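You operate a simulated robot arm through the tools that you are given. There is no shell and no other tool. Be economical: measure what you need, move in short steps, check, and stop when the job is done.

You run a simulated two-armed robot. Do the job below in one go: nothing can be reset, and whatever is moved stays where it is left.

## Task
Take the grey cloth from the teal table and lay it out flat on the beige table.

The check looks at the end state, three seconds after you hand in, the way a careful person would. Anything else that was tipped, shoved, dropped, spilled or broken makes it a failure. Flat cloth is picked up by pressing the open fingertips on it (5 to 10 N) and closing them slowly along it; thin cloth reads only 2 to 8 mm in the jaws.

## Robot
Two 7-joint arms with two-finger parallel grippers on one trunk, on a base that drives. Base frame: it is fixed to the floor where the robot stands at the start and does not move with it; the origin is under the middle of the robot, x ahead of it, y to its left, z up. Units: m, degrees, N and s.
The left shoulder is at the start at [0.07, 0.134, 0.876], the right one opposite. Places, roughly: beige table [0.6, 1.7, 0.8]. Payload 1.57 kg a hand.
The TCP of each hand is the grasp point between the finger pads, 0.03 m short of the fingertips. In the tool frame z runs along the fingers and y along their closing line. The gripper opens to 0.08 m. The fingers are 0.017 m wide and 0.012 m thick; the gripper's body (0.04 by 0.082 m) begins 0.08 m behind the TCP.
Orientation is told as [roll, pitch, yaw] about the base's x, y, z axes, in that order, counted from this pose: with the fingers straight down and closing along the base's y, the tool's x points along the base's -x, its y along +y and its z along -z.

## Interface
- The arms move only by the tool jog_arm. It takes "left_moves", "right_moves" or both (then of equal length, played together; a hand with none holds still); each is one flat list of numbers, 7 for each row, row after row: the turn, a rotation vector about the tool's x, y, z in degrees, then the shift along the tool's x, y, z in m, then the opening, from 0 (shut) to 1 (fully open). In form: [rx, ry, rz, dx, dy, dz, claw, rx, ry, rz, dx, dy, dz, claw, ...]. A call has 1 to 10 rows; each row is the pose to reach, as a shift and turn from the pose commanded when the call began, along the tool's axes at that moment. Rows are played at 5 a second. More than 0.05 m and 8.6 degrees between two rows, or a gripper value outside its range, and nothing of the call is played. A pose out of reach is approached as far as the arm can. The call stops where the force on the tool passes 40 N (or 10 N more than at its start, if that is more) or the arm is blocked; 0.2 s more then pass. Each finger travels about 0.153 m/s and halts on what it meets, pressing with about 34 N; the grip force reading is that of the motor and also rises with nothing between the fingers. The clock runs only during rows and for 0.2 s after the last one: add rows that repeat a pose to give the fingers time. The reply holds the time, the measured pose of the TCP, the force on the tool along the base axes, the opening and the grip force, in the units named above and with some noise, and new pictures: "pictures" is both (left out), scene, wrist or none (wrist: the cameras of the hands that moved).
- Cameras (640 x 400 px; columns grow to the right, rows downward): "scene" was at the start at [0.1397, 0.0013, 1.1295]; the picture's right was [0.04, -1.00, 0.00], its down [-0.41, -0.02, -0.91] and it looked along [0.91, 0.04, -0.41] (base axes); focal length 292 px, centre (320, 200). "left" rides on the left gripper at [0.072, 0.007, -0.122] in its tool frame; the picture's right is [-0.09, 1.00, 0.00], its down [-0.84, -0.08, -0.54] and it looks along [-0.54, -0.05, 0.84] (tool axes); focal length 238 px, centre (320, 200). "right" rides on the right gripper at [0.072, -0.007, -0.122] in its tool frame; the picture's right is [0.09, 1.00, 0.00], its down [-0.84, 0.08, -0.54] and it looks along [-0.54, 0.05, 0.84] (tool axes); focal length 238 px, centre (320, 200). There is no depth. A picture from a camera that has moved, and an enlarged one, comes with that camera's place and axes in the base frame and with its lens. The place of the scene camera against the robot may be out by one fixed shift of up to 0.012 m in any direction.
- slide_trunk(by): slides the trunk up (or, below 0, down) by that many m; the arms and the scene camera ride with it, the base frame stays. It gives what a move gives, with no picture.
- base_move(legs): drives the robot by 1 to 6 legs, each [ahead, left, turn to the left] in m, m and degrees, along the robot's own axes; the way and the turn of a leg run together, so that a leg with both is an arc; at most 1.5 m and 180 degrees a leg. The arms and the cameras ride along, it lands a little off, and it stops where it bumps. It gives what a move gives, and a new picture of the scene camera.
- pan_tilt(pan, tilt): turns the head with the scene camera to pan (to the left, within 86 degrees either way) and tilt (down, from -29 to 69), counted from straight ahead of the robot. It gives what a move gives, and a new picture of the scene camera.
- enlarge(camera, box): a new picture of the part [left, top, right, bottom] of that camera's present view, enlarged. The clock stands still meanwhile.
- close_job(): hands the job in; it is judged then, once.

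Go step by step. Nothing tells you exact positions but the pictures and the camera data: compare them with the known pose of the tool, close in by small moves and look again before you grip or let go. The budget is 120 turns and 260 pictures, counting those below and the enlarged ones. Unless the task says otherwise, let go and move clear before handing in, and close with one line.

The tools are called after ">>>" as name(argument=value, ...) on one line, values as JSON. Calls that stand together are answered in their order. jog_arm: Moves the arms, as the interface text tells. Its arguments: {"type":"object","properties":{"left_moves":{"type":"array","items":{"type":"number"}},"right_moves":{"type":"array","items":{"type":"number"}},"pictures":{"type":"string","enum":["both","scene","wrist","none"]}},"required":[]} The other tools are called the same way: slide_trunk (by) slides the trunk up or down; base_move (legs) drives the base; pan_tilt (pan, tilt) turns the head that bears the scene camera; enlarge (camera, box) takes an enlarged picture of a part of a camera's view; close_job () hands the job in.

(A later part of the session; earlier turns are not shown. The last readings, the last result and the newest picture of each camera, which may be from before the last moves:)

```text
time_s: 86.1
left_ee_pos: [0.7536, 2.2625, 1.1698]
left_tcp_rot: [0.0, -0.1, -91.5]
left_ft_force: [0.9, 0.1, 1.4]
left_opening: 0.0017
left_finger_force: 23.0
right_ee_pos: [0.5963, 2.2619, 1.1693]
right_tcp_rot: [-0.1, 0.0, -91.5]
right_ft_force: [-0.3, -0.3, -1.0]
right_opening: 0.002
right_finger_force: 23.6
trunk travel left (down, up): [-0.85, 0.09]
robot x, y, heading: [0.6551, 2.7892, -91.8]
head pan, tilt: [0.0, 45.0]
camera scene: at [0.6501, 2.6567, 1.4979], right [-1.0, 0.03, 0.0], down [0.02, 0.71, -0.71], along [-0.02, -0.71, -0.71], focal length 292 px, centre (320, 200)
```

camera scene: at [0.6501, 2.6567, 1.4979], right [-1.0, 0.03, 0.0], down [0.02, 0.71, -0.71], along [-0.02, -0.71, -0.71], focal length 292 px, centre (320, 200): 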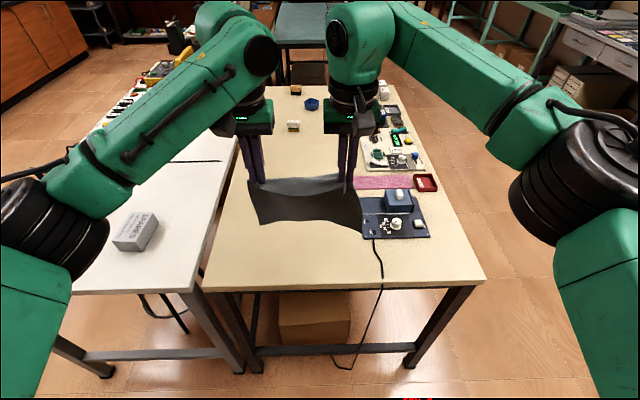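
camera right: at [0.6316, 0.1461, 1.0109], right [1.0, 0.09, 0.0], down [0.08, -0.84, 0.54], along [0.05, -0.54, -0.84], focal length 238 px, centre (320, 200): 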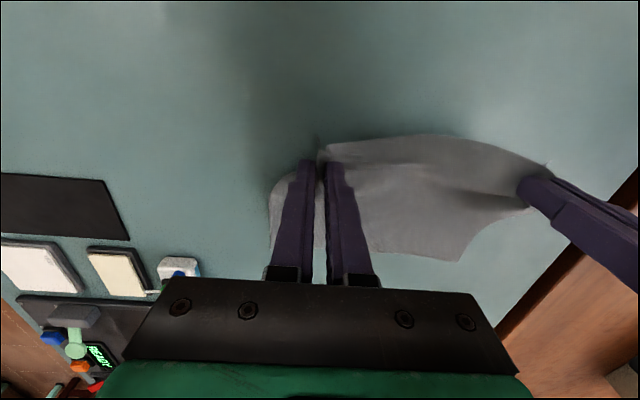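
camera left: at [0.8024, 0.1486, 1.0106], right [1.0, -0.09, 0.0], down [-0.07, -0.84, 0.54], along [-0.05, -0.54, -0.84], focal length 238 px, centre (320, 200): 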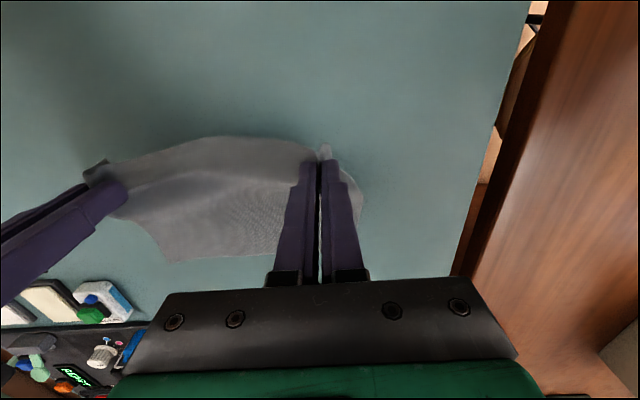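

The free spot right of the navy board is about x 0.53–0.92, y 1.65–2.26. I straighten, shift to x≈0.715 and drive up to the table edge.

>>> base_move(legs=[[0, 0, 1.7], [0, 0.06, 0], [0.2, 0, 0]])

>>> jog_arm(left_moves=[0, 0, 0, 0, 0.002, 0, 0, 0, 0, 0, 0, 0.004, 0, 0], right_moves=[0, 0, 0, 0, -0.002, 0, 0, 0, 0, 0, 0, -0.004, 0, 0])

```text
time_s: 88.6
left_ee_pos: [0.8305, 2.066, 1.1717]
left_tcp_rot: [0.0, -0.2, -89.7]
left_ft_force: [0.4, 1.4, 0.0]
left_opening: 0.0018
left_finger_force: 23.4
right_ee_pos: [0.6736, 2.0634, 1.171]
right_tcp_rot: [0.0, -0.2, -89.7]
right_ft_force: [0.8, 0.8, 0.0]
right_opening: 0.002
right_finger_force: 23.1
trunk travel left (down, up): [-0.85, 0.09]
robot x, y, heading: [0.7226, 2.5897, -89.8]
head pan, tilt: [0.0, 45.0]
camera scene: at [0.7147, 2.4596, 1.4984], right [-1.0, -0.01, 0.0], down [0.0, 0.71, -0.71], along [0.0, -0.71, -0.71], focal length 292 px, centre (320, 200)
```

scene: 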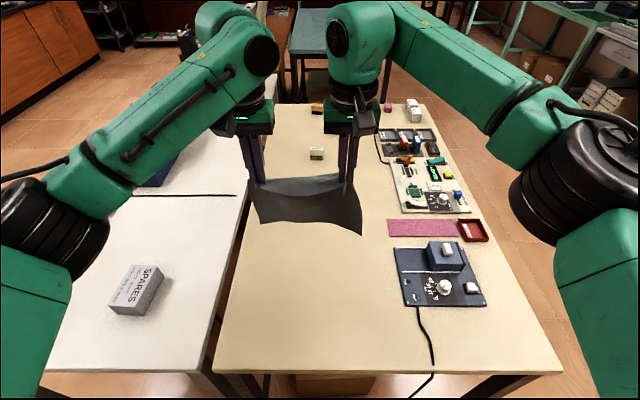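

```text
time_s: 89.2
left_ee_pos: [0.835, 2.0654, 1.1719]
left_tcp_rot: [-0.1, -0.1, -89.8]
left_ft_force: [-3.6, -0.5, -0.4]
left_opening: 0.0017
left_finger_force: 23.3
right_ee_pos: [0.6729, 2.0633, 1.1703]
right_tcp_rot: [0.1, -0.1, -89.6]
right_ft_force: [3.4, 0.6, -0.8]
right_opening: 0.0022
right_finger_force: 23.4
trunk travel left (down, up): [-0.85, 0.09]
robot x, y, heading: [0.7151, 2.5893, -89.8]
head pan, tilt: [0.0, 45.0]
camera scene: at [0.7155, 2.4572, 1.4981], right [-1.0, -0.01, 0.0], down [0.0, 0.71, -0.71], along [0.0, -0.71, -0.71], focal length 292 px, centre (320, 200)
camera right: at [0.6634, 2.1339, 1.2919], right [1.0, 0.1, 0.0], down [0.08, -0.84, 0.54], along [0.05, -0.54, -0.84], focal length 238 px, centre (320, 200)
camera left: at [0.8408, 2.1361, 1.2921], right [1.0, -0.09, 0.0], down [-0.07, -0.84, 0.54], along [-0.05, -0.54, -0.84], focal length 238 px, centre (320, 200)
```

scene: 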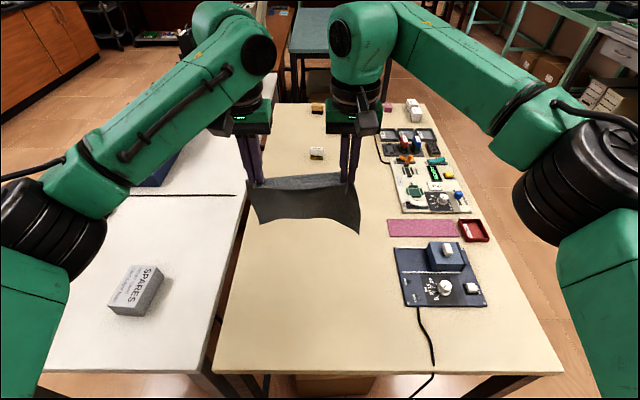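
right: 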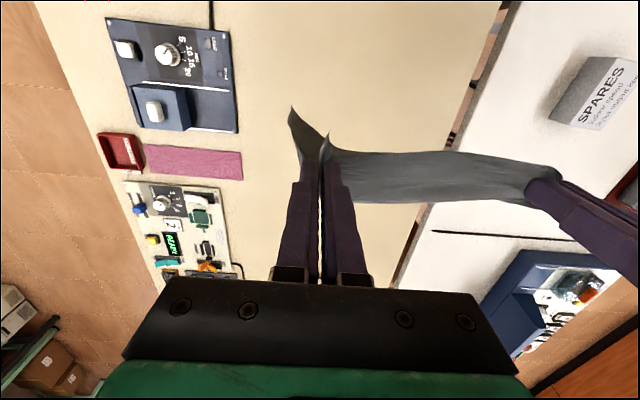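
left: 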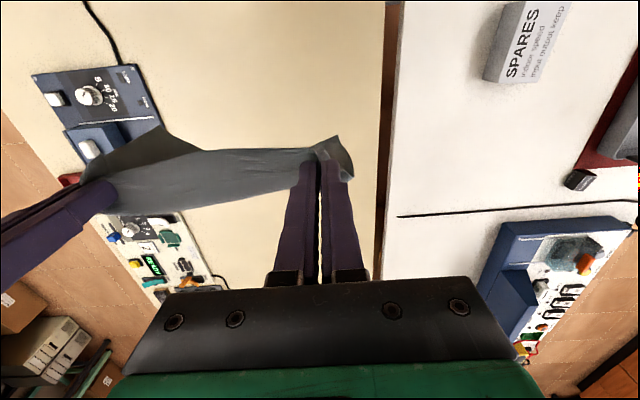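

The cloth is taut and hanging straight over free table. I reach 4 cm further out and lower the trunk until the hem is just above the surface.

>>> jog_arm(left_moves=[0, 0, 0, -0.015, 0, 0, 0, 0, 0, 0, -0.03, 0, 0, 0, 0, 0, 0, -0.04, 0, 0, 0], right_moves=[0, 0, 0, -0.015, 0, 0, 0, 0, 0, 0, -0.03, 0, 0, 0, 0, 0, 0, -0.04, 0, 0, 0], pictures="none")

>>> slide_trunk(by=-0.13)

>>> pan_tilt(pan=0, tilt=48)

```text
time_s: 90.0
left_ee_pos: [0.8373, 2.0214, 1.1701]
left_tcp_rot: [-0.1, 0.0, -89.7]
left_ft_force: [-6.2, -0.9, 0.3]
left_opening: 0.0018
left_finger_force: 22.8
right_ee_pos: [0.6714, 2.0196, 1.1689]
right_tcp_rot: [0.0, 0.0, -89.6]
right_ft_force: [5.0, 1.3, 0.7]
right_opening: 0.0018
right_finger_force: 23.6
trunk travel left (down, up): [-0.85, 0.09]
robot x, y, heading: [0.7206, 2.5899, -89.6]
head pan, tilt: [0.0, 45.0]
```

```text
time_s: 91.6
left_ee_pos: [0.8364, 2.0227, 1.0399]
left_tcp_rot: [0.0, 0.0, -89.7]
left_ft_force: [-6.3, 0.3, 0.3]
left_opening: 0.0018
left_finger_force: 23.4
right_ee_pos: [0.6711, 2.0202, 1.0394]
right_tcp_rot: [0.0, 0.0, -89.7]
right_ft_force: [6.1, 0.1, 1.0]
right_opening: 0.0019
right_finger_force: 23.5
trunk travel left (down, up): [-0.72, 0.22]
robot x, y, heading: [0.719, 2.5872, -89.7]
head pan, tilt: [0.0, 45.0]
```

```text
time_s: 92.2
left_ee_pos: [0.8358, 2.0228, 1.0401]
left_tcp_rot: [0.1, 0.0, -89.7]
left_ft_force: [-5.7, -0.3, 0.0]
left_opening: 0.0019
left_finger_force: 23.7
right_ee_pos: [0.6726, 2.0206, 1.0391]
right_tcp_rot: [0.0, 0.0, -89.8]
right_ft_force: [6.3, 0.6, 0.1]
right_opening: 0.002
right_finger_force: 23.5
trunk travel left (down, up): [-0.72, 0.22]
robot x, y, heading: [0.7154, 2.5914, -89.7]
head pan, tilt: [0.0, 48.0]
camera scene: at [0.716, 2.4579, 1.3638], right [-1.0, -0.01, 0.0], down [0.0, 0.74, -0.67], along [0.0, -0.67, -0.74], focal length 292 px, centre (320, 200)
```

scene: 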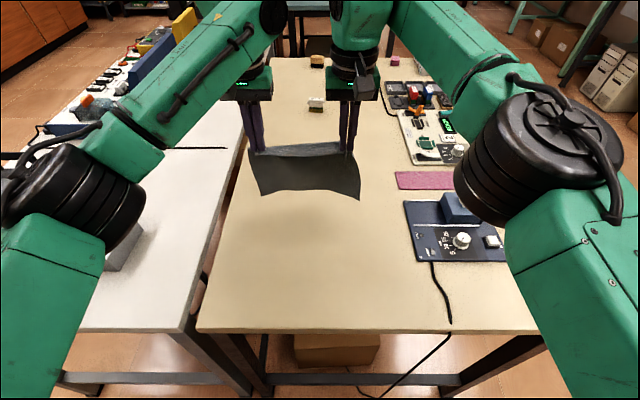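

The hem hangs about 7 cm above the table. I lower and, once it touches, begin drawing the hands back toward me.

>>> jog_arm(left_moves=[0, 0, 0, 0, -0.001, 0.03, 0, 0, 0, 0, 0, -0.0015, 0.06, 0, 0, 0, 0, 0.01, -0.0015, 0.08, 0, 0, 0, 0, 0.028, -0.0015, 0.1, 0, 0, 0, 0, 0.05, -0.0015, 0.12, 0], right_moves=[0, 0, 0, 0, 0.001, 0.03, 0, 0, 0, 0, 0, 0.0015, 0.06, 0, 0, 0, 0, 0.01, 0.0015, 0.08, 0, 0, 0, 0, 0.028, 0.0015, 0.1, 0, 0, 0, 0, 0.05, 0.0015, 0.12, 0])

```text
time_s: 93.4
left_ee_pos: [0.8343, 2.0741, 0.9212]
left_tcp_rot: [0.0, 0.0, -89.7]
left_ft_force: [-1.6, -0.7, 0.8]
left_opening: 0.0017
left_finger_force: 23.7
right_ee_pos: [0.6726, 2.0708, 0.92]
right_tcp_rot: [0.1, 0.0, -89.6]
right_ft_force: [2.6, 0.3, 0.2]
right_opening: 0.0022
right_finger_force: 23.5
trunk travel left (down, up): [-0.72, 0.22]
robot x, y, heading: [0.722, 2.5888, -89.6]
head pan, tilt: [0.0, 48.0]
camera scene: at [0.716, 2.4588, 1.3639], right [-1.0, -0.01, 0.0], down [0.0, 0.74, -0.67], along [0.0, -0.67, -0.74], focal length 292 px, centre (320, 200)
camera right: at [0.6655, 2.1423, 1.0404], right [1.0, 0.1, 0.0], down [0.08, -0.84, 0.54], along [0.05, -0.54, -0.84], focal length 238 px, centre (320, 200)
camera left: at [0.8409, 2.1464, 1.042], right [1.0, -0.09, 0.0], down [-0.07, -0.84, 0.54], along [-0.05, -0.54, -0.84], focal length 238 px, centre (320, 200)
```

scene: 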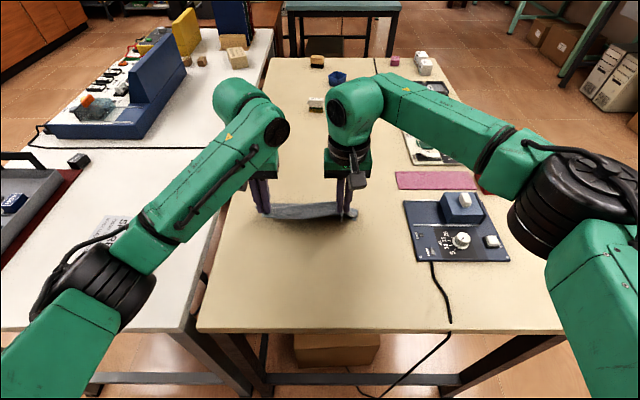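
right: 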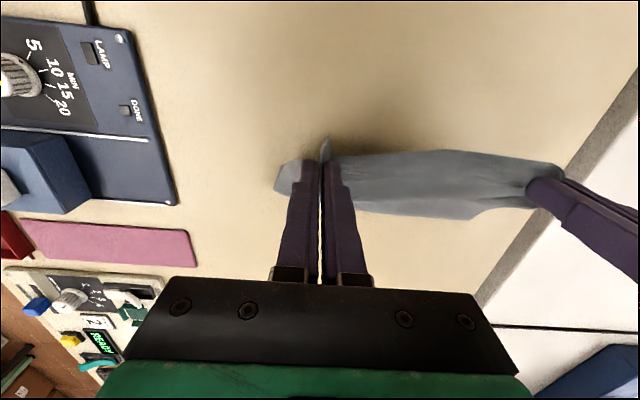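
left: 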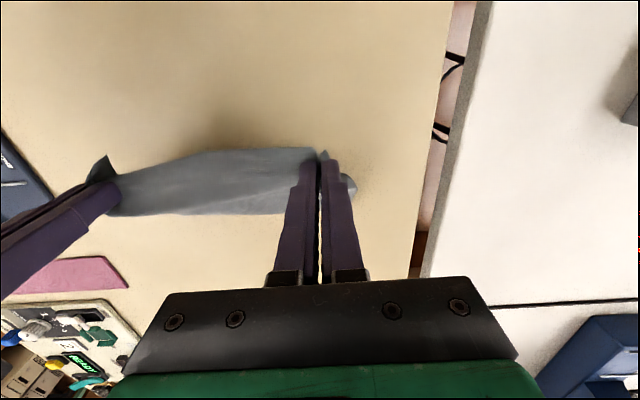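

The far hem is on the table at y≈1.985 and the cloth runs away from me correctly. I continue down and back to lay out the rest.

>>> jog_arm(left_moves=[0, 0, 0, 0.022, 0, 0.02, 0, 0, 0, 0, 0.044, 0, 0.04, 0, 0, 0, 0, 0.066, 0, 0.06, 0, 0, 0, 0, 0.084, 0, 0.074, 0, 0, 0, 0, 0.1, 0, 0.081, 0, 0, 0, 0, 0.105, 0, 0.084, 0], right_moves=[0, 0, 0, 0.022, 0, 0.02, 0, 0, 0, 0, 0.044, 0, 0.04, 0, 0, 0, 0, 0.066, 0, 0.06, 0, 0, 0, 0, 0.084, 0, 0.074, 0, 0, 0, 0, 0.1, 0, 0.08, 0, 0, 0, 0, 0.105, 0, 0.083, 0])

```text
time_s: 94.8
left_ee_pos: [0.8344, 2.1759, 0.8364]
left_tcp_rot: [0.0, 0.0, -89.7]
left_ft_force: [-2.5, -0.6, 0.7]
left_opening: 0.0018
left_finger_force: 23.3
right_ee_pos: [0.6718, 2.176, 0.8356]
right_tcp_rot: [0.0, 0.0, -89.6]
right_ft_force: [2.3, 0.1, 1.0]
right_opening: 0.002
right_finger_force: 23.4
trunk travel left (down, up): [-0.72, 0.22]
robot x, y, heading: [0.7187, 2.5894, -89.8]
head pan, tilt: [0.0, 48.0]
camera scene: at [0.716, 2.458, 1.3638], right [-1.0, -0.01, 0.0], down [0.0, 0.74, -0.67], along [0.0, -0.67, -0.74], focal length 292 px, centre (320, 200)
camera right: at [0.6648, 2.2472, 0.9565], right [1.0, 0.1, 0.0], down [0.08, -0.84, 0.54], along [0.05, -0.54, -0.84], focal length 238 px, centre (320, 200)
camera left: at [0.8404, 2.2492, 0.9576], right [1.0, -0.09, 0.0], down [-0.07, -0.84, 0.54], along [-0.05, -0.54, -0.84], focal length 238 px, centre (320, 200)
```

scene: 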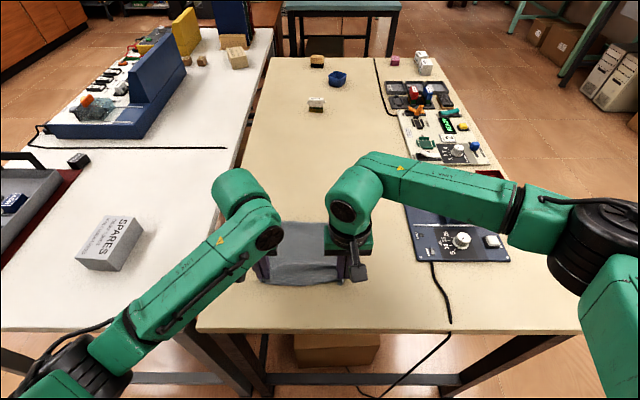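
right: 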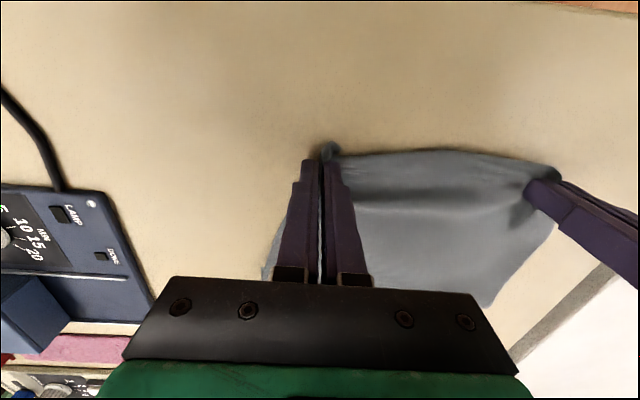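
left: 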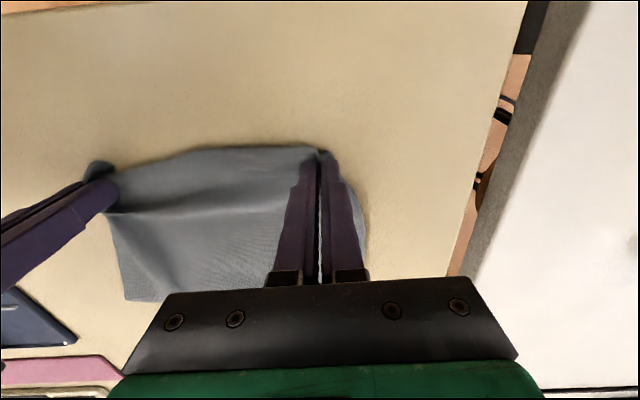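

The cloth is nearly laid out, with slight waves near the grips. I pull back about 1 cm more, touch down, and open slowly so the fingers spread the folds.

>>> jog_arm(left_moves=[0, 0, 0, 0.004, 0, 0.001, 0, 0, 0, 0, 0.009, 0, 0.002, 0, 0, 0, 0, 0.009, 0, 0.005, 0, 0, 0, 0, 0.009, 0, 0.005, 0], right_moves=[0, 0, 0, 0.004, 0, 0.001, 0, 0, 0, 0, 0.009, 0, 0.002, 0, 0, 0, 0, 0.009, 0, 0.0045, 0, 0, 0, 0, 0.009, 0, 0.0045, 0], pictures="wrist")

```text
time_s: 95.8
left_ee_pos: [0.8347, 2.1877, 0.8327]
left_tcp_rot: [0.0, 0.0, -89.7]
left_ft_force: [-2.1, -1.3, 4.0]
left_opening: 0.0019
left_finger_force: 23.3
right_ee_pos: [0.6734, 2.1837, 0.8329]
right_tcp_rot: [0.2, -0.1, -89.6]
right_ft_force: [2.4, 0.8, 8.5]
right_opening: 0.002
right_finger_force: 23.8
trunk travel left (down, up): [-0.72, 0.22]
robot x, y, heading: [0.7183, 2.5906, -89.5]
head pan, tilt: [0.0, 48.0]
camera right: at [0.665, 2.2562, 0.9532], right [1.0, 0.1, 0.0], down [0.08, -0.84, 0.54], along [0.05, -0.54, -0.84], focal length 238 px, centre (320, 200)
camera left: at [0.8402, 2.26, 0.953], right [1.0, -0.09, 0.0], down [-0.07, -0.84, 0.54], along [-0.05, -0.54, -0.84], focal length 238 px, centre (320, 200)
```

right: 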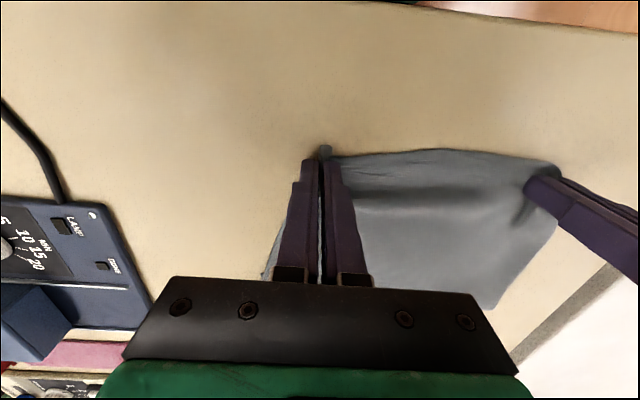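
left: 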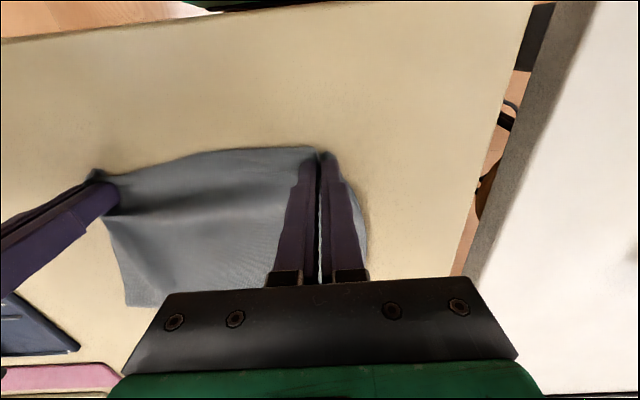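

Both tips rest on the table with 4–8 N; I open slowly to about 3 cm.

>>> jog_arm(left_moves=[0, 0, 0, 0, 0, 0, 0.05, 0, 0, 0, 0, 0, 0, 0.1, 0, 0, 0, 0, 0, 0, 0.16, 0, 0, 0, 0, 0, 0, 0.22, 0, 0, 0, 0, 0, 0, 0.28, 0, 0, 0, 0, 0, 0, 0.34, 0, 0, 0, 0, 0, 0, 0.38, 0, 0, 0, 0, 0, 0, 0.38], right_moves=[0, 0, 0, 0, 0, 0, 0.05, 0, 0, 0, 0, 0, 0, 0.1, 0, 0, 0, 0, 0, 0, 0.16, 0, 0, 0, 0, 0, 0, 0.22, 0, 0, 0, 0, 0, 0, 0.28, 0, 0, 0, 0, 0, 0, 0.34, 0, 0, 0, 0, 0, 0, 0.38, 0, 0, 0, 0, 0, 0, 0.38], pictures="wrist")

```text
time_s: 97.6
left_ee_pos: [0.8343, 2.1879, 0.8312]
left_tcp_rot: [0.1, 0.0, -89.6]
left_ft_force: [0.2, 0.5, 0.4]
left_opening: 0.0305
left_finger_force: 0.1
right_ee_pos: [0.6733, 2.1846, 0.8318]
right_tcp_rot: [0.0, 0.0, -89.6]
right_ft_force: [-1.6, 0.1, 2.7]
right_opening: 0.0302
right_finger_force: 0.0
trunk travel left (down, up): [-0.72, 0.22]
robot x, y, heading: [0.7218, 2.5904, -89.8]
head pan, tilt: [0.0, 48.0]
camera right: at [0.6648, 2.2556, 0.9524], right [1.0, 0.1, 0.0], down [0.08, -0.84, 0.54], along [0.05, -0.54, -0.84], focal length 238 px, centre (320, 200)
camera left: at [0.8401, 2.2593, 0.9526], right [1.0, -0.09, 0.0], down [-0.07, -0.84, 0.54], along [-0.05, -0.54, -0.84], focal length 238 px, centre (320, 200)
```

right: 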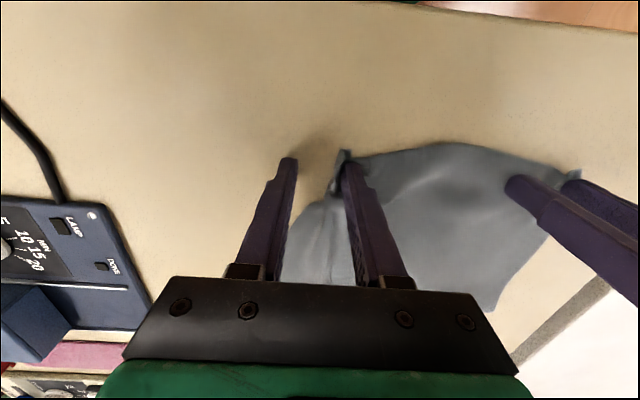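
left: 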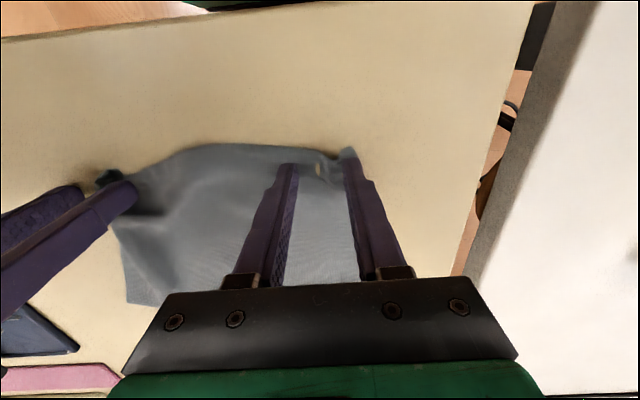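

Released; the right corner is still crumpled. I raise the hands and look.

>>> jog_arm(left_moves=[0, 0, 0, 0, 0, -0.01, 0.38, 0, 0, 0, 0, 0, -0.04, 0.38, 0, 0, 0, 0, 0, -0.08, 0.38, 0, 0, 0, 0, 0, -0.11, 0.38], right_moves=[0, 0, 0, 0, 0, -0.01, 0.38, 0, 0, 0, 0, 0, -0.04, 0.38, 0, 0, 0, 0, 0, -0.08, 0.38, 0, 0, 0, 0, 0, -0.11, 0.38])

```text
time_s: 98.6
left_ee_pos: [0.8347, 2.1882, 0.943]
left_tcp_rot: [-0.1, 0.0, -89.7]
left_ft_force: [-0.2, 0.1, 0.0]
left_opening: 0.0301
left_finger_force: 0.1
right_ee_pos: [0.673, 2.1847, 0.9403]
right_tcp_rot: [0.0, 0.0, -89.7]
right_ft_force: [0.4, -0.3, 0.5]
right_opening: 0.0303
right_finger_force: 0.0
trunk travel left (down, up): [-0.72, 0.22]
robot x, y, heading: [0.7168, 2.5895, -89.7]
head pan, tilt: [0.0, 48.0]
camera scene: at [0.716, 2.4586, 1.3637], right [-1.0, -0.01, 0.0], down [0.0, 0.74, -0.67], along [0.0, -0.67, -0.74], focal length 292 px, centre (320, 200)
camera right: at [0.6646, 2.2561, 1.0618], right [1.0, 0.1, 0.0], down [0.08, -0.84, 0.54], along [0.05, -0.54, -0.84], focal length 238 px, centre (320, 200)
camera left: at [0.8407, 2.2596, 1.0636], right [1.0, -0.09, 0.0], down [-0.07, -0.84, 0.54], along [-0.05, -0.54, -0.84], focal length 238 px, centre (320, 200)
```

scene: 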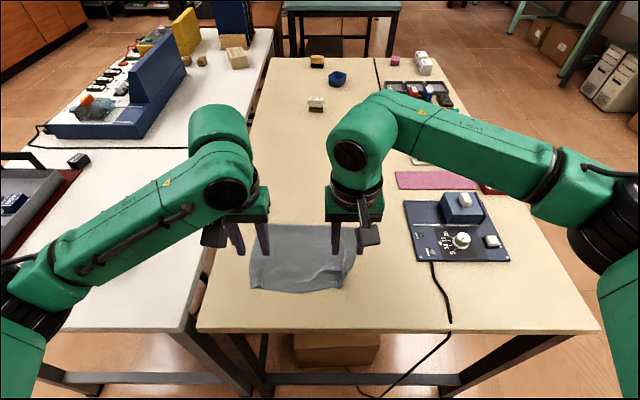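
right: 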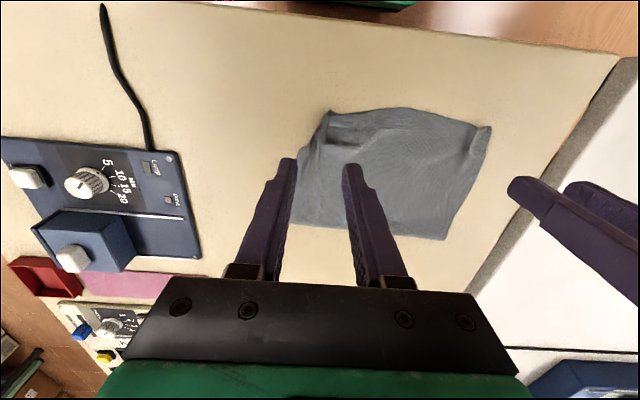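
left: 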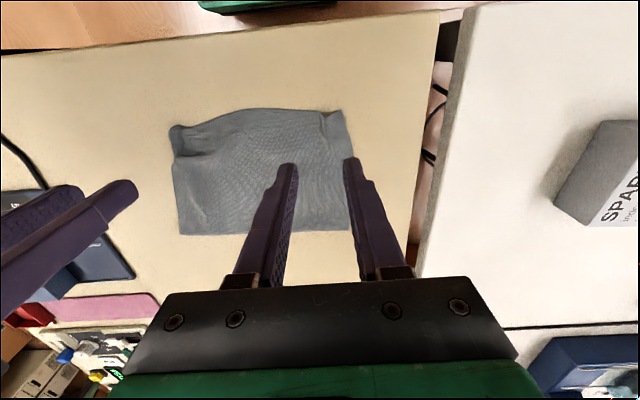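

It lies mostly flat, with wrinkles at the right and left near corners. I zoom in to decide how to smooth them.

>>> enlarge(camera="right", box=[260, 80, 520, 250])

>>> enlarge(camera="left", box=[140, 80, 400, 250])

>>> enlarge(camera="scene", box=[230, 200, 390, 305])

```text
2.35 times, centred on (390, 165) of right
camera zoom: at [0.6646, 2.2561, 1.0618], right [1.0, 0.1, 0.0], down [0.08, -0.84, 0.54], along [0.05, -0.54, -0.84], focal length 561 px, centre (155, 282)
```

zoom: 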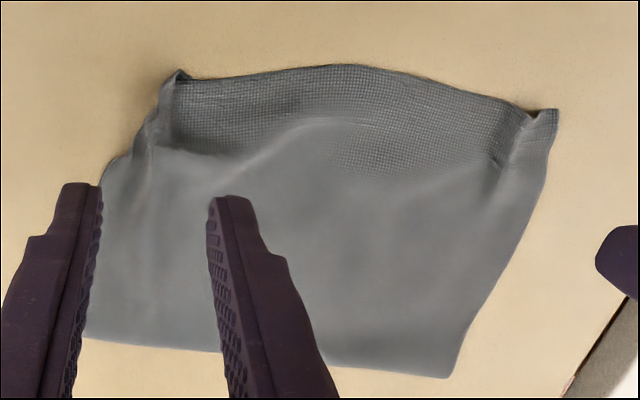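

```text
2.35 times, centred on (270, 165) of left
camera zoom: at [0.8407, 2.2596, 1.0636], right [1.0, -0.09, 0.0], down [-0.07, -0.84, 0.54], along [-0.05, -0.54, -0.84], focal length 561 px, centre (438, 282)
```

zoom: 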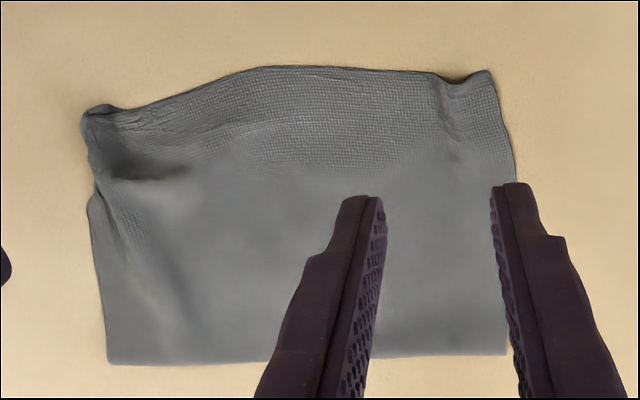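

```text
3.81 times, centred on (310, 252) of scene
camera zoom: at [0.716, 2.4586, 1.3637], right [-1.0, -0.01, 0.0], down [0.0, 0.74, -0.67], along [0.0, -0.67, -0.74], focal length 1111 px, centre (358, 0)
```

zoom: 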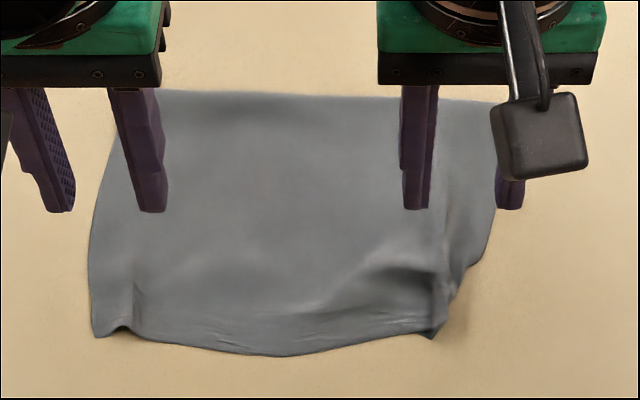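

The right near corner looks bunched or tucked. I pull the right hand back and a bit lower for a close look.

>>> jog_arm(right_moves=[0, 0, 0, 0.03, 0, 0, 0.38, 0, 0, 0, 0.06, 0, 0.015, 0.2, 0, 0, 0, 0.09, 0, 0.03, 0.1, 0, 0, 0, 0.1, 0, 0.05, 0, 0, 0, 0, 0.1, 0, 0.05, 0], left_moves=[0, 0, 0, 0.03, 0, 0, 0.38, 0, 0, 0, 0.06, 0, 0, 0.2, 0, 0, 0, 0.07, 0, 0, 0.1, 0, 0, 0, 0.07, 0, 0, 0, 0, 0, 0, 0.07, 0, 0, 0], pictures="both")

>>> enlarge(camera="scene", box=[230, 200, 390, 305])

```text
time_s: 99.8
left_ee_pos: [0.8342, 2.2576, 0.9415]
left_tcp_rot: [0.1, 0.1, -89.7]
left_ft_force: [-0.5, 0.5, -0.2]
left_opening: 0.0
left_finger_force: 21.5
right_ee_pos: [0.6712, 2.2833, 0.8907]
right_tcp_rot: [0.0, 0.0, -89.6]
right_ft_force: [-0.1, 0.0, -0.1]
right_opening: 0.0
right_finger_force: 20.9
trunk travel left (down, up): [-0.72, 0.22]
robot x, y, heading: [0.7191, 2.5901, -89.7]
head pan, tilt: [0.0, 48.0]
camera scene: at [0.7161, 2.4579, 1.3638], right [-1.0, -0.01, 0.0], down [0.0, 0.74, -0.67], along [0.0, -0.67, -0.74], focal length 292 px, centre (320, 200)
camera right: at [0.6639, 2.3547, 1.0115], right [1.0, 0.1, 0.0], down [0.08, -0.84, 0.54], along [0.05, -0.54, -0.84], focal length 238 px, centre (320, 200)
camera left: at [0.8397, 2.3288, 1.0628], right [1.0, -0.09, 0.0], down [-0.07, -0.84, 0.54], along [-0.05, -0.54, -0.84], focal length 238 px, centre (320, 200)
```

scene: 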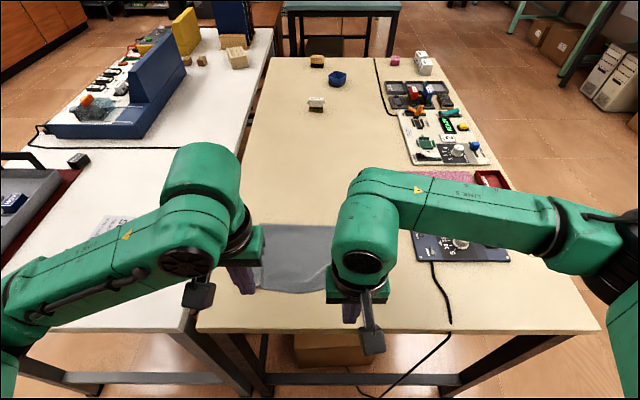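
right: 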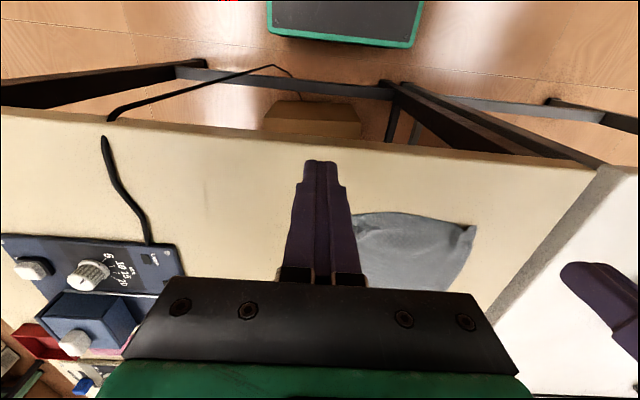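
left: 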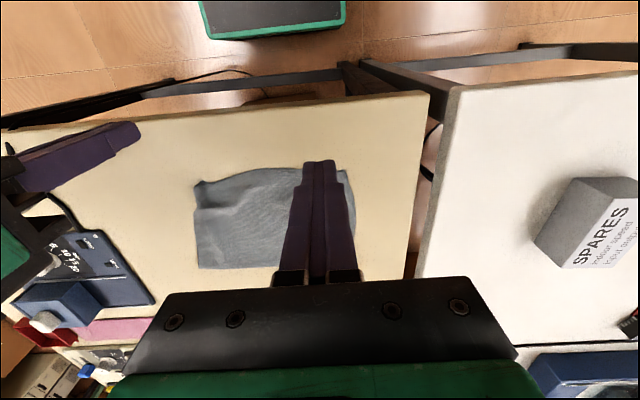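

```text
3.81 times, centred on (310, 252) of scene
camera zoom: at [0.7161, 2.4579, 1.3638], right [-1.0, -0.01, 0.0], down [0.0, 0.74, -0.67], along [0.0, -0.67, -0.74], focal length 1111 px, centre (358, 0)
```

zoom: 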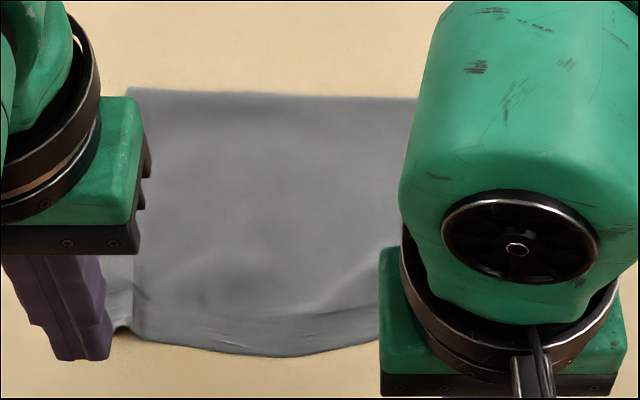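

The right hand hides the corner. I move it up and aside for a clean scene view.

>>> jog_arm(right_moves=[0, 0, 0, 0, -0.02, -0.04, 0, 0, 0, 0, 0, -0.05, -0.08, 0, 0, 0, 0, 0, -0.09, -0.1, 0, 0, 0, 0, 0, -0.13, -0.12, 0], left_moves=[0, 0, 0, 0, 0.02, -0.02, 0, 0, 0, 0, 0, 0.04, -0.04, 0, 0, 0, 0, 0, 0.06, -0.06, 0, 0, 0, 0, 0, 0.08, -0.06, 0], pictures="none")

>>> enlarge(camera="scene", box=[230, 200, 390, 305])

>>> enlarge(camera="right", box=[320, 100, 640, 300])

```text
time_s: 100.8
left_ee_pos: [0.9068, 2.2589, 1.0005]
left_tcp_rot: [0.1, 0.3, -90.1]
left_ft_force: [0.0, 0.8, 0.8]
left_opening: 0.0
left_finger_force: 21.5
left hand out of reach, approached as far as the arm can: row 2, 4
right_ee_pos: [0.5406, 2.2851, 1.0138]
right_tcp_rot: [0.1, -0.1, -89.5]
right_ft_force: [0.0, 0.5, 0.7]
right_opening: 0.0001
right_finger_force: 22.1
trunk travel left (down, up): [-0.72, 0.22]
robot x, y, heading: [0.7181, 2.5906, -89.8]
head pan, tilt: [0.0, 48.0]
```

```text
3.81 times, centred on (310, 252) of scene
camera zoom: at [0.7142, 2.4593, 1.3639], right [-1.0, -0.01, 0.0], down [0.0, 0.74, -0.67], along [0.0, -0.67, -0.74], focal length 1111 px, centre (358, 0)
```

zoom: 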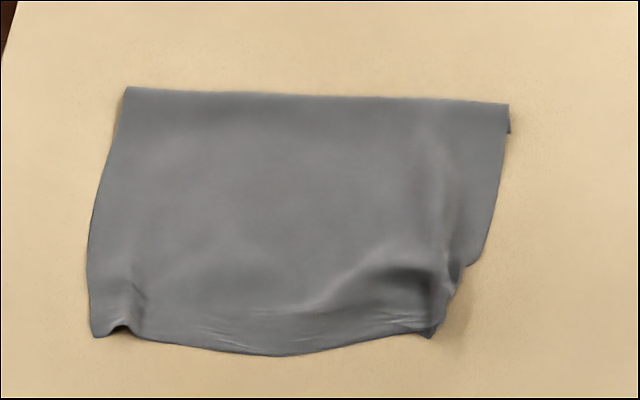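

```text
2.00 times, centred on (480, 200) of right
camera zoom: at [0.5318, 2.3566, 1.1344], right [1.0, 0.1, 0.0], down [0.08, -0.84, 0.54], along [0.05, -0.54, -0.84], focal length 477 px, centre (0, 200)
```

zoom: 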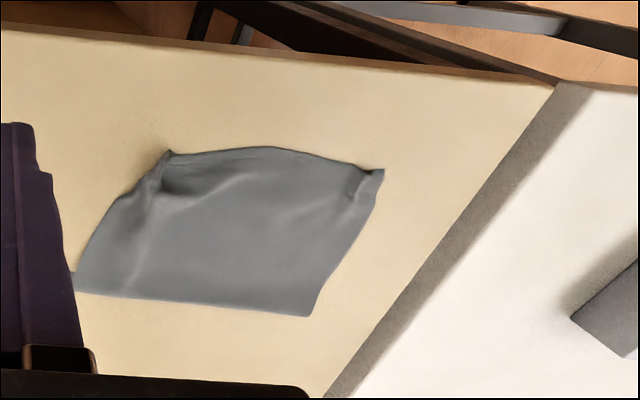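

The near-right corner is tucked under by about 4 cm; the rest is nearly flat. I'll pinch that fold with the right hand, lift it so the flap drops, and lay it outward.

>>> jog_arm(right_moves=[0, 0, 0, -0.02, 0.035, 0.01, 0.2, 0, 0, 0, -0.045, 0.065, 0.03, 0.4, 0, 0, 0, -0.07, 0.095, 0.055, 0.5, 0, 0, 0, -0.09, 0.12, 0.085, 0.5, 0, 0, 0, -0.103, 0.131, 0.115, 0.5, 0, 0, 0, -0.103, 0.131, 0.145, 0.5, 0, 0, 0, -0.103, 0.131, 0.145, 0.5], pictures="wrist")

>>> enlarge(camera="right", box=[240, 90, 500, 250])

>>> enlarge(camera="scene", box=[230, 200, 390, 305])

```text
time_s: 102.4
left_ee_pos: [0.9075, 2.2571, 1.0008]
left_tcp_rot: [0.2, 0.1, -90.3]
left_ft_force: [-0.1, -0.3, 0.0]
left_opening: 0.0001
left_finger_force: 20.9
right_ee_pos: [0.674, 2.1828, 0.8653]
right_tcp_rot: [0.1, 0.0, -89.8]
right_ft_force: [0.4, -0.5, 0.2]
right_opening: 0.0398
right_finger_force: 0.1
trunk travel left (down, up): [-0.72, 0.22]
robot x, y, heading: [0.7201, 2.5919, -89.6]
head pan, tilt: [0.0, 48.0]
camera right: at [0.6657, 2.2538, 0.9865], right [1.0, 0.1, 0.0], down [0.08, -0.84, 0.54], along [0.05, -0.54, -0.84], focal length 238 px, centre (320, 200)
```

right: 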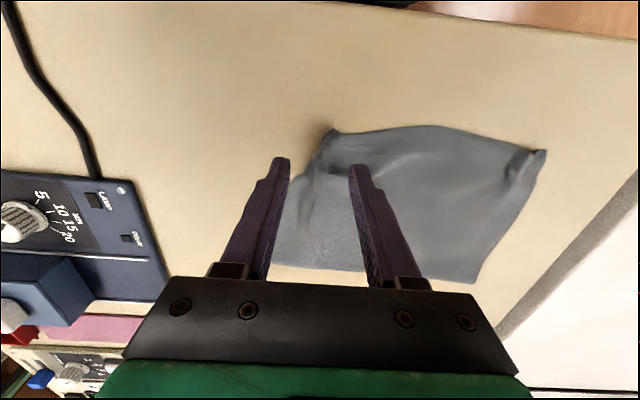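

```text
2.46 times, centred on (370, 170) of right
camera zoom: at [0.6657, 2.2538, 0.9865], right [1.0, 0.1, 0.0], down [0.08, -0.84, 0.54], along [0.05, -0.54, -0.84], focal length 587 px, centre (197, 274)
```

zoom: 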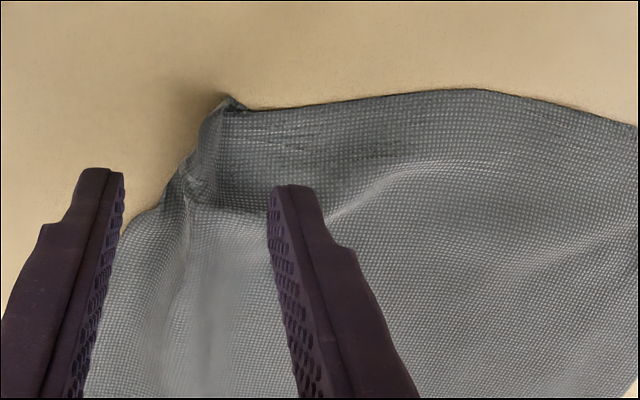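

```text
3.81 times, centred on (310, 252) of scene
camera zoom: at [0.7163, 2.4581, 1.3638], right [-1.0, -0.01, 0.0], down [0.0, 0.74, -0.67], along [0.0, -0.67, -0.74], focal length 1111 px, centre (358, 0)
```

zoom: 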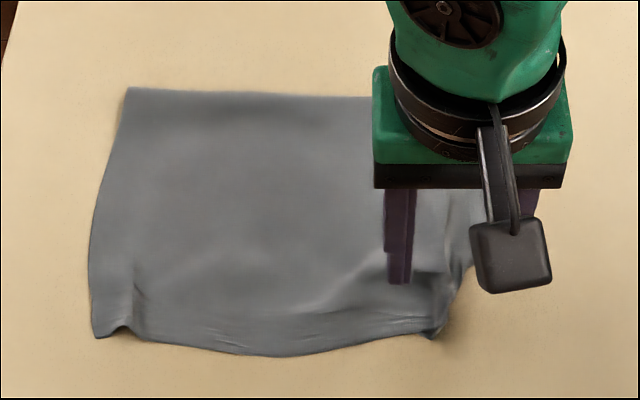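

The fingertips straddle the ridge as intended. I lower to light contact and close.

>>> jog_arm(right_moves=[0, 0, 0, 0, 0, 0.015, 0.5, 0, 0, 0, 0, 0, 0.029, 0.5, 0, 0, 0, 0, 0, 0.0335, 0.5, 0, 0, 0, 0, 0, 0.0335, 0.4, 0, 0, 0, 0, 0, 0.0335, 0.3, 0, 0, 0, 0, 0, 0.0335, 0.2, 0, 0, 0, 0, 0, 0.0335, 0.12, 0, 0, 0, 0, 0, 0.0335, 0.05, 0, 0, 0, 0, 0, 0.0335, 0, 0, 0, 0, 0, 0, 0.0335, 0], pictures="wrist")

```text
time_s: 104.6
left_ee_pos: [0.9085, 2.2567, 1.0015]
left_tcp_rot: [0.3, 0.1, -90.3]
left_ft_force: [0.0, -0.3, -0.4]
left_opening: 0.0
left_finger_force: 21.3
right_ee_pos: [0.6733, 2.1826, 0.8346]
right_tcp_rot: [0.0, 0.0, -89.7]
right_ft_force: [0.0, 0.9, -0.6]
right_opening: 0.0021
right_finger_force: 23.7
trunk travel left (down, up): [-0.72, 0.22]
robot x, y, heading: [0.7163, 2.5885, -89.7]
head pan, tilt: [0.0, 48.0]
camera right: at [0.6652, 2.2536, 0.9542], right [1.0, 0.1, 0.0], down [0.08, -0.84, 0.54], along [0.05, -0.54, -0.84], focal length 238 px, centre (320, 200)
```

right: 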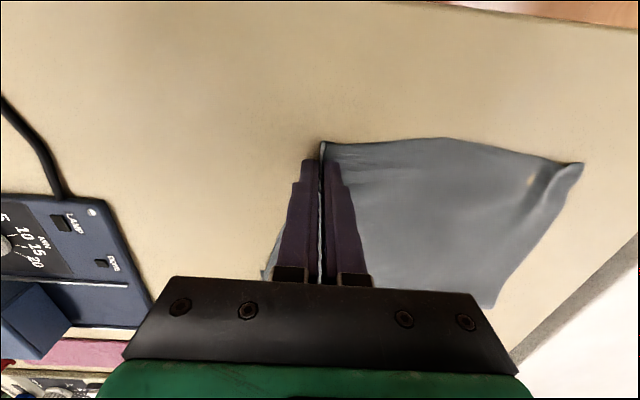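

Something 2 mm thick is pinched. I lift it 9 cm and look at how the flap hangs.

>>> jog_arm(right_moves=[0, 0, 0, 0, 0, -0.03, 0, 0, 0, 0, 0, 0, -0.06, 0, 0, 0, 0, 0, 0, -0.09, 0, 0, 0, 0, 0, 0, -0.09, 0])

>>> enlarge(camera="scene", box=[230, 180, 390, 285])

```text
time_s: 105.6
left_ee_pos: [0.9077, 2.2576, 1.0014]
left_tcp_rot: [0.3, 0.2, -90.2]
left_ft_force: [0.4, -0.3, -0.5]
left_opening: 0.0
left_finger_force: 21.2
right_ee_pos: [0.6741, 2.1788, 0.9245]
right_tcp_rot: [0.0, 0.0, -89.7]
right_ft_force: [-0.5, 0.3, 0.2]
right_opening: 0.002
right_finger_force: 23.8
trunk travel left (down, up): [-0.72, 0.22]
robot x, y, heading: [0.7162, 2.5932, -90.0]
head pan, tilt: [0.0, 48.0]
camera scene: at [0.716, 2.4578, 1.3637], right [-1.0, -0.01, 0.0], down [0.0, 0.74, -0.67], along [0.0, -0.67, -0.74], focal length 292 px, centre (320, 200)
camera right: at [0.6656, 2.2516, 1.044], right [1.0, 0.1, 0.0], down [0.08, -0.84, 0.54], along [0.05, -0.54, -0.84], focal length 238 px, centre (320, 200)
```

scene: 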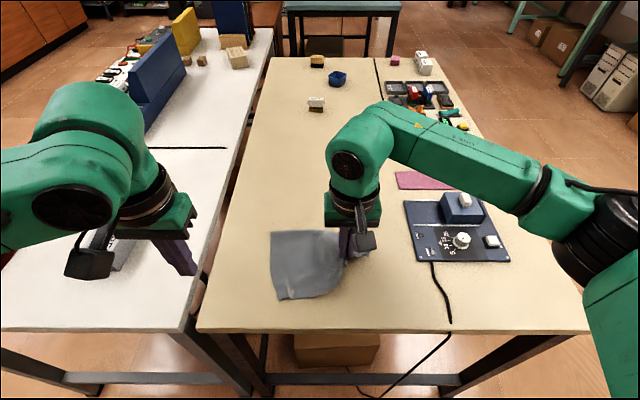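
right: 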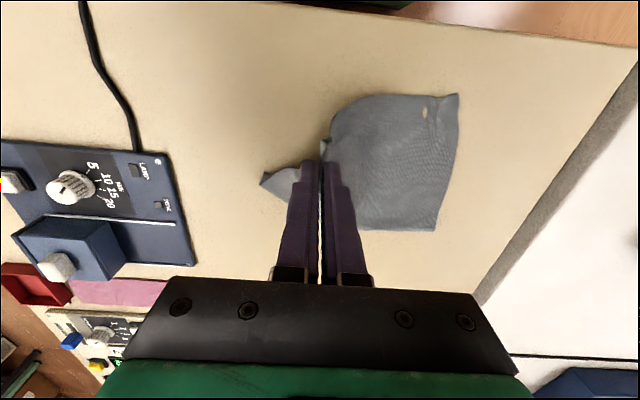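

```text
3.81 times, centred on (310, 232) of scene
camera zoom: at [0.716, 2.4578, 1.3637], right [-1.0, -0.01, 0.0], down [0.0, 0.74, -0.67], along [0.0, -0.67, -0.74], focal length 1111 px, centre (358, 76)
```

zoom: 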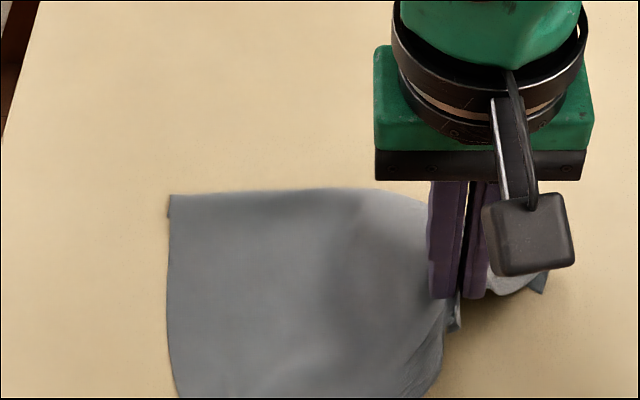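

The pinch holds and part of the cloth now hangs outside the fingers. I check it with the left wrist camera.

>>> enlarge(camera="left", box=[0, 0, 640, 400])

>>> enlarge(camera="right", box=[220, 70, 480, 250])

```text
1.00 times, centred on (320, 200) of left
camera zoom: at [0.914, 2.3282, 1.1227], right [1.0, -0.09, 0.0], down [-0.08, -0.84, 0.54], along [-0.05, -0.54, -0.84], focal length 238 px, centre (320, 200)
```

zoom: 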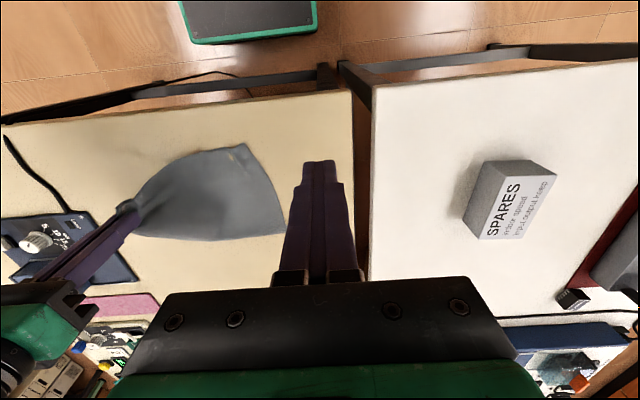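

```text
2.22 times, centred on (350, 160) of right
camera zoom: at [0.6656, 2.2516, 1.044], right [1.0, 0.1, 0.0], down [0.08, -0.84, 0.54], along [0.05, -0.54, -0.84], focal length 530 px, centre (253, 289)
```

zoom: 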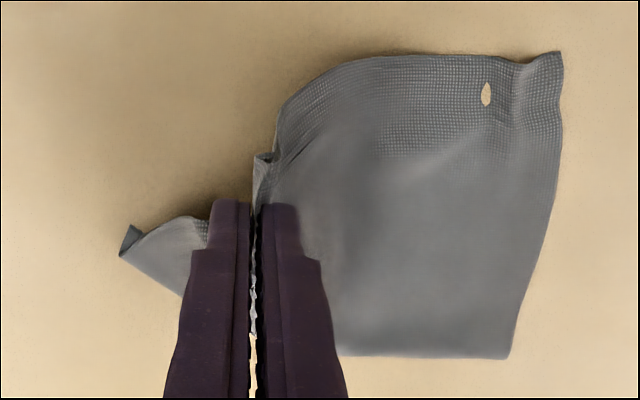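

The near corner flap now hangs below the fingers. I stretch outward while lowering, then shift slightly inward at the end so the flap trails outward.

>>> jog_arm(right_moves=[0, 0, 0, 0.012, -0.015, 0.02, 0, 0, 0, 0, 0.025, -0.028, 0.04, 0, 0, 0, 0, 0.03, -0.03, 0.055, 0, 0, 0, 0, 0.022, -0.024, 0.065, 0, 0, 0, 0, 0.012, -0.016, 0.075, 0, 0, 0, 0, 0.002, -0.01, 0.084, 0, 0, 0, 0, -0.003, -0.008, 0.09, 0, 0, 0, 0, -0.003, -0.008, 0.09, 0], pictures="wrist")

>>> enlarge(camera="right", box=[220, 90, 480, 250])

```text
time_s: 107.4
left_ee_pos: [0.9088, 2.2562, 1.0017]
left_tcp_rot: [0.2, 0.2, -90.3]
left_ft_force: [-0.3, -0.6, 0.5]
left_opening: 0.0
left_finger_force: 21.5
right_ee_pos: [0.6665, 2.1775, 0.8343]
right_tcp_rot: [0.1, 0.0, -89.7]
right_ft_force: [-0.6, 0.3, 3.9]
right_opening: 0.002
right_finger_force: 23.7
trunk travel left (down, up): [-0.72, 0.22]
robot x, y, heading: [0.7178, 2.585, -89.6]
head pan, tilt: [0.0, 48.0]
camera right: at [0.6583, 2.2495, 0.9543], right [1.0, 0.1, 0.0], down [0.08, -0.84, 0.54], along [0.05, -0.54, -0.84], focal length 238 px, centre (320, 200)
```

right: 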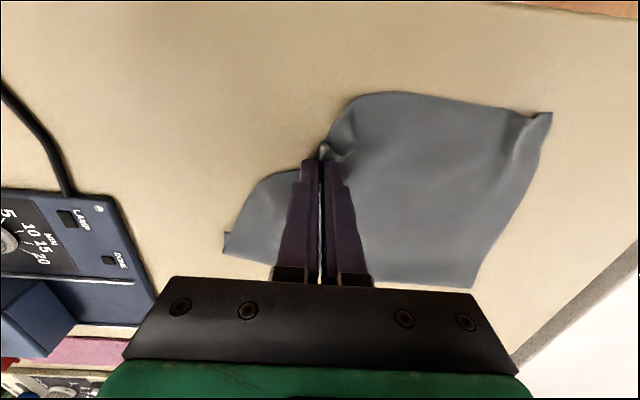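

```text
2.46 times, centred on (350, 170) of right
camera zoom: at [0.6583, 2.2495, 0.9543], right [1.0, 0.1, 0.0], down [0.08, -0.84, 0.54], along [0.05, -0.54, -0.84], focal length 587 px, centre (246, 274)
```

zoom: 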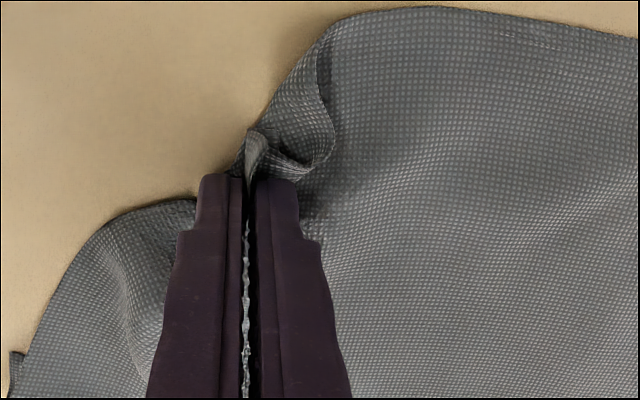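

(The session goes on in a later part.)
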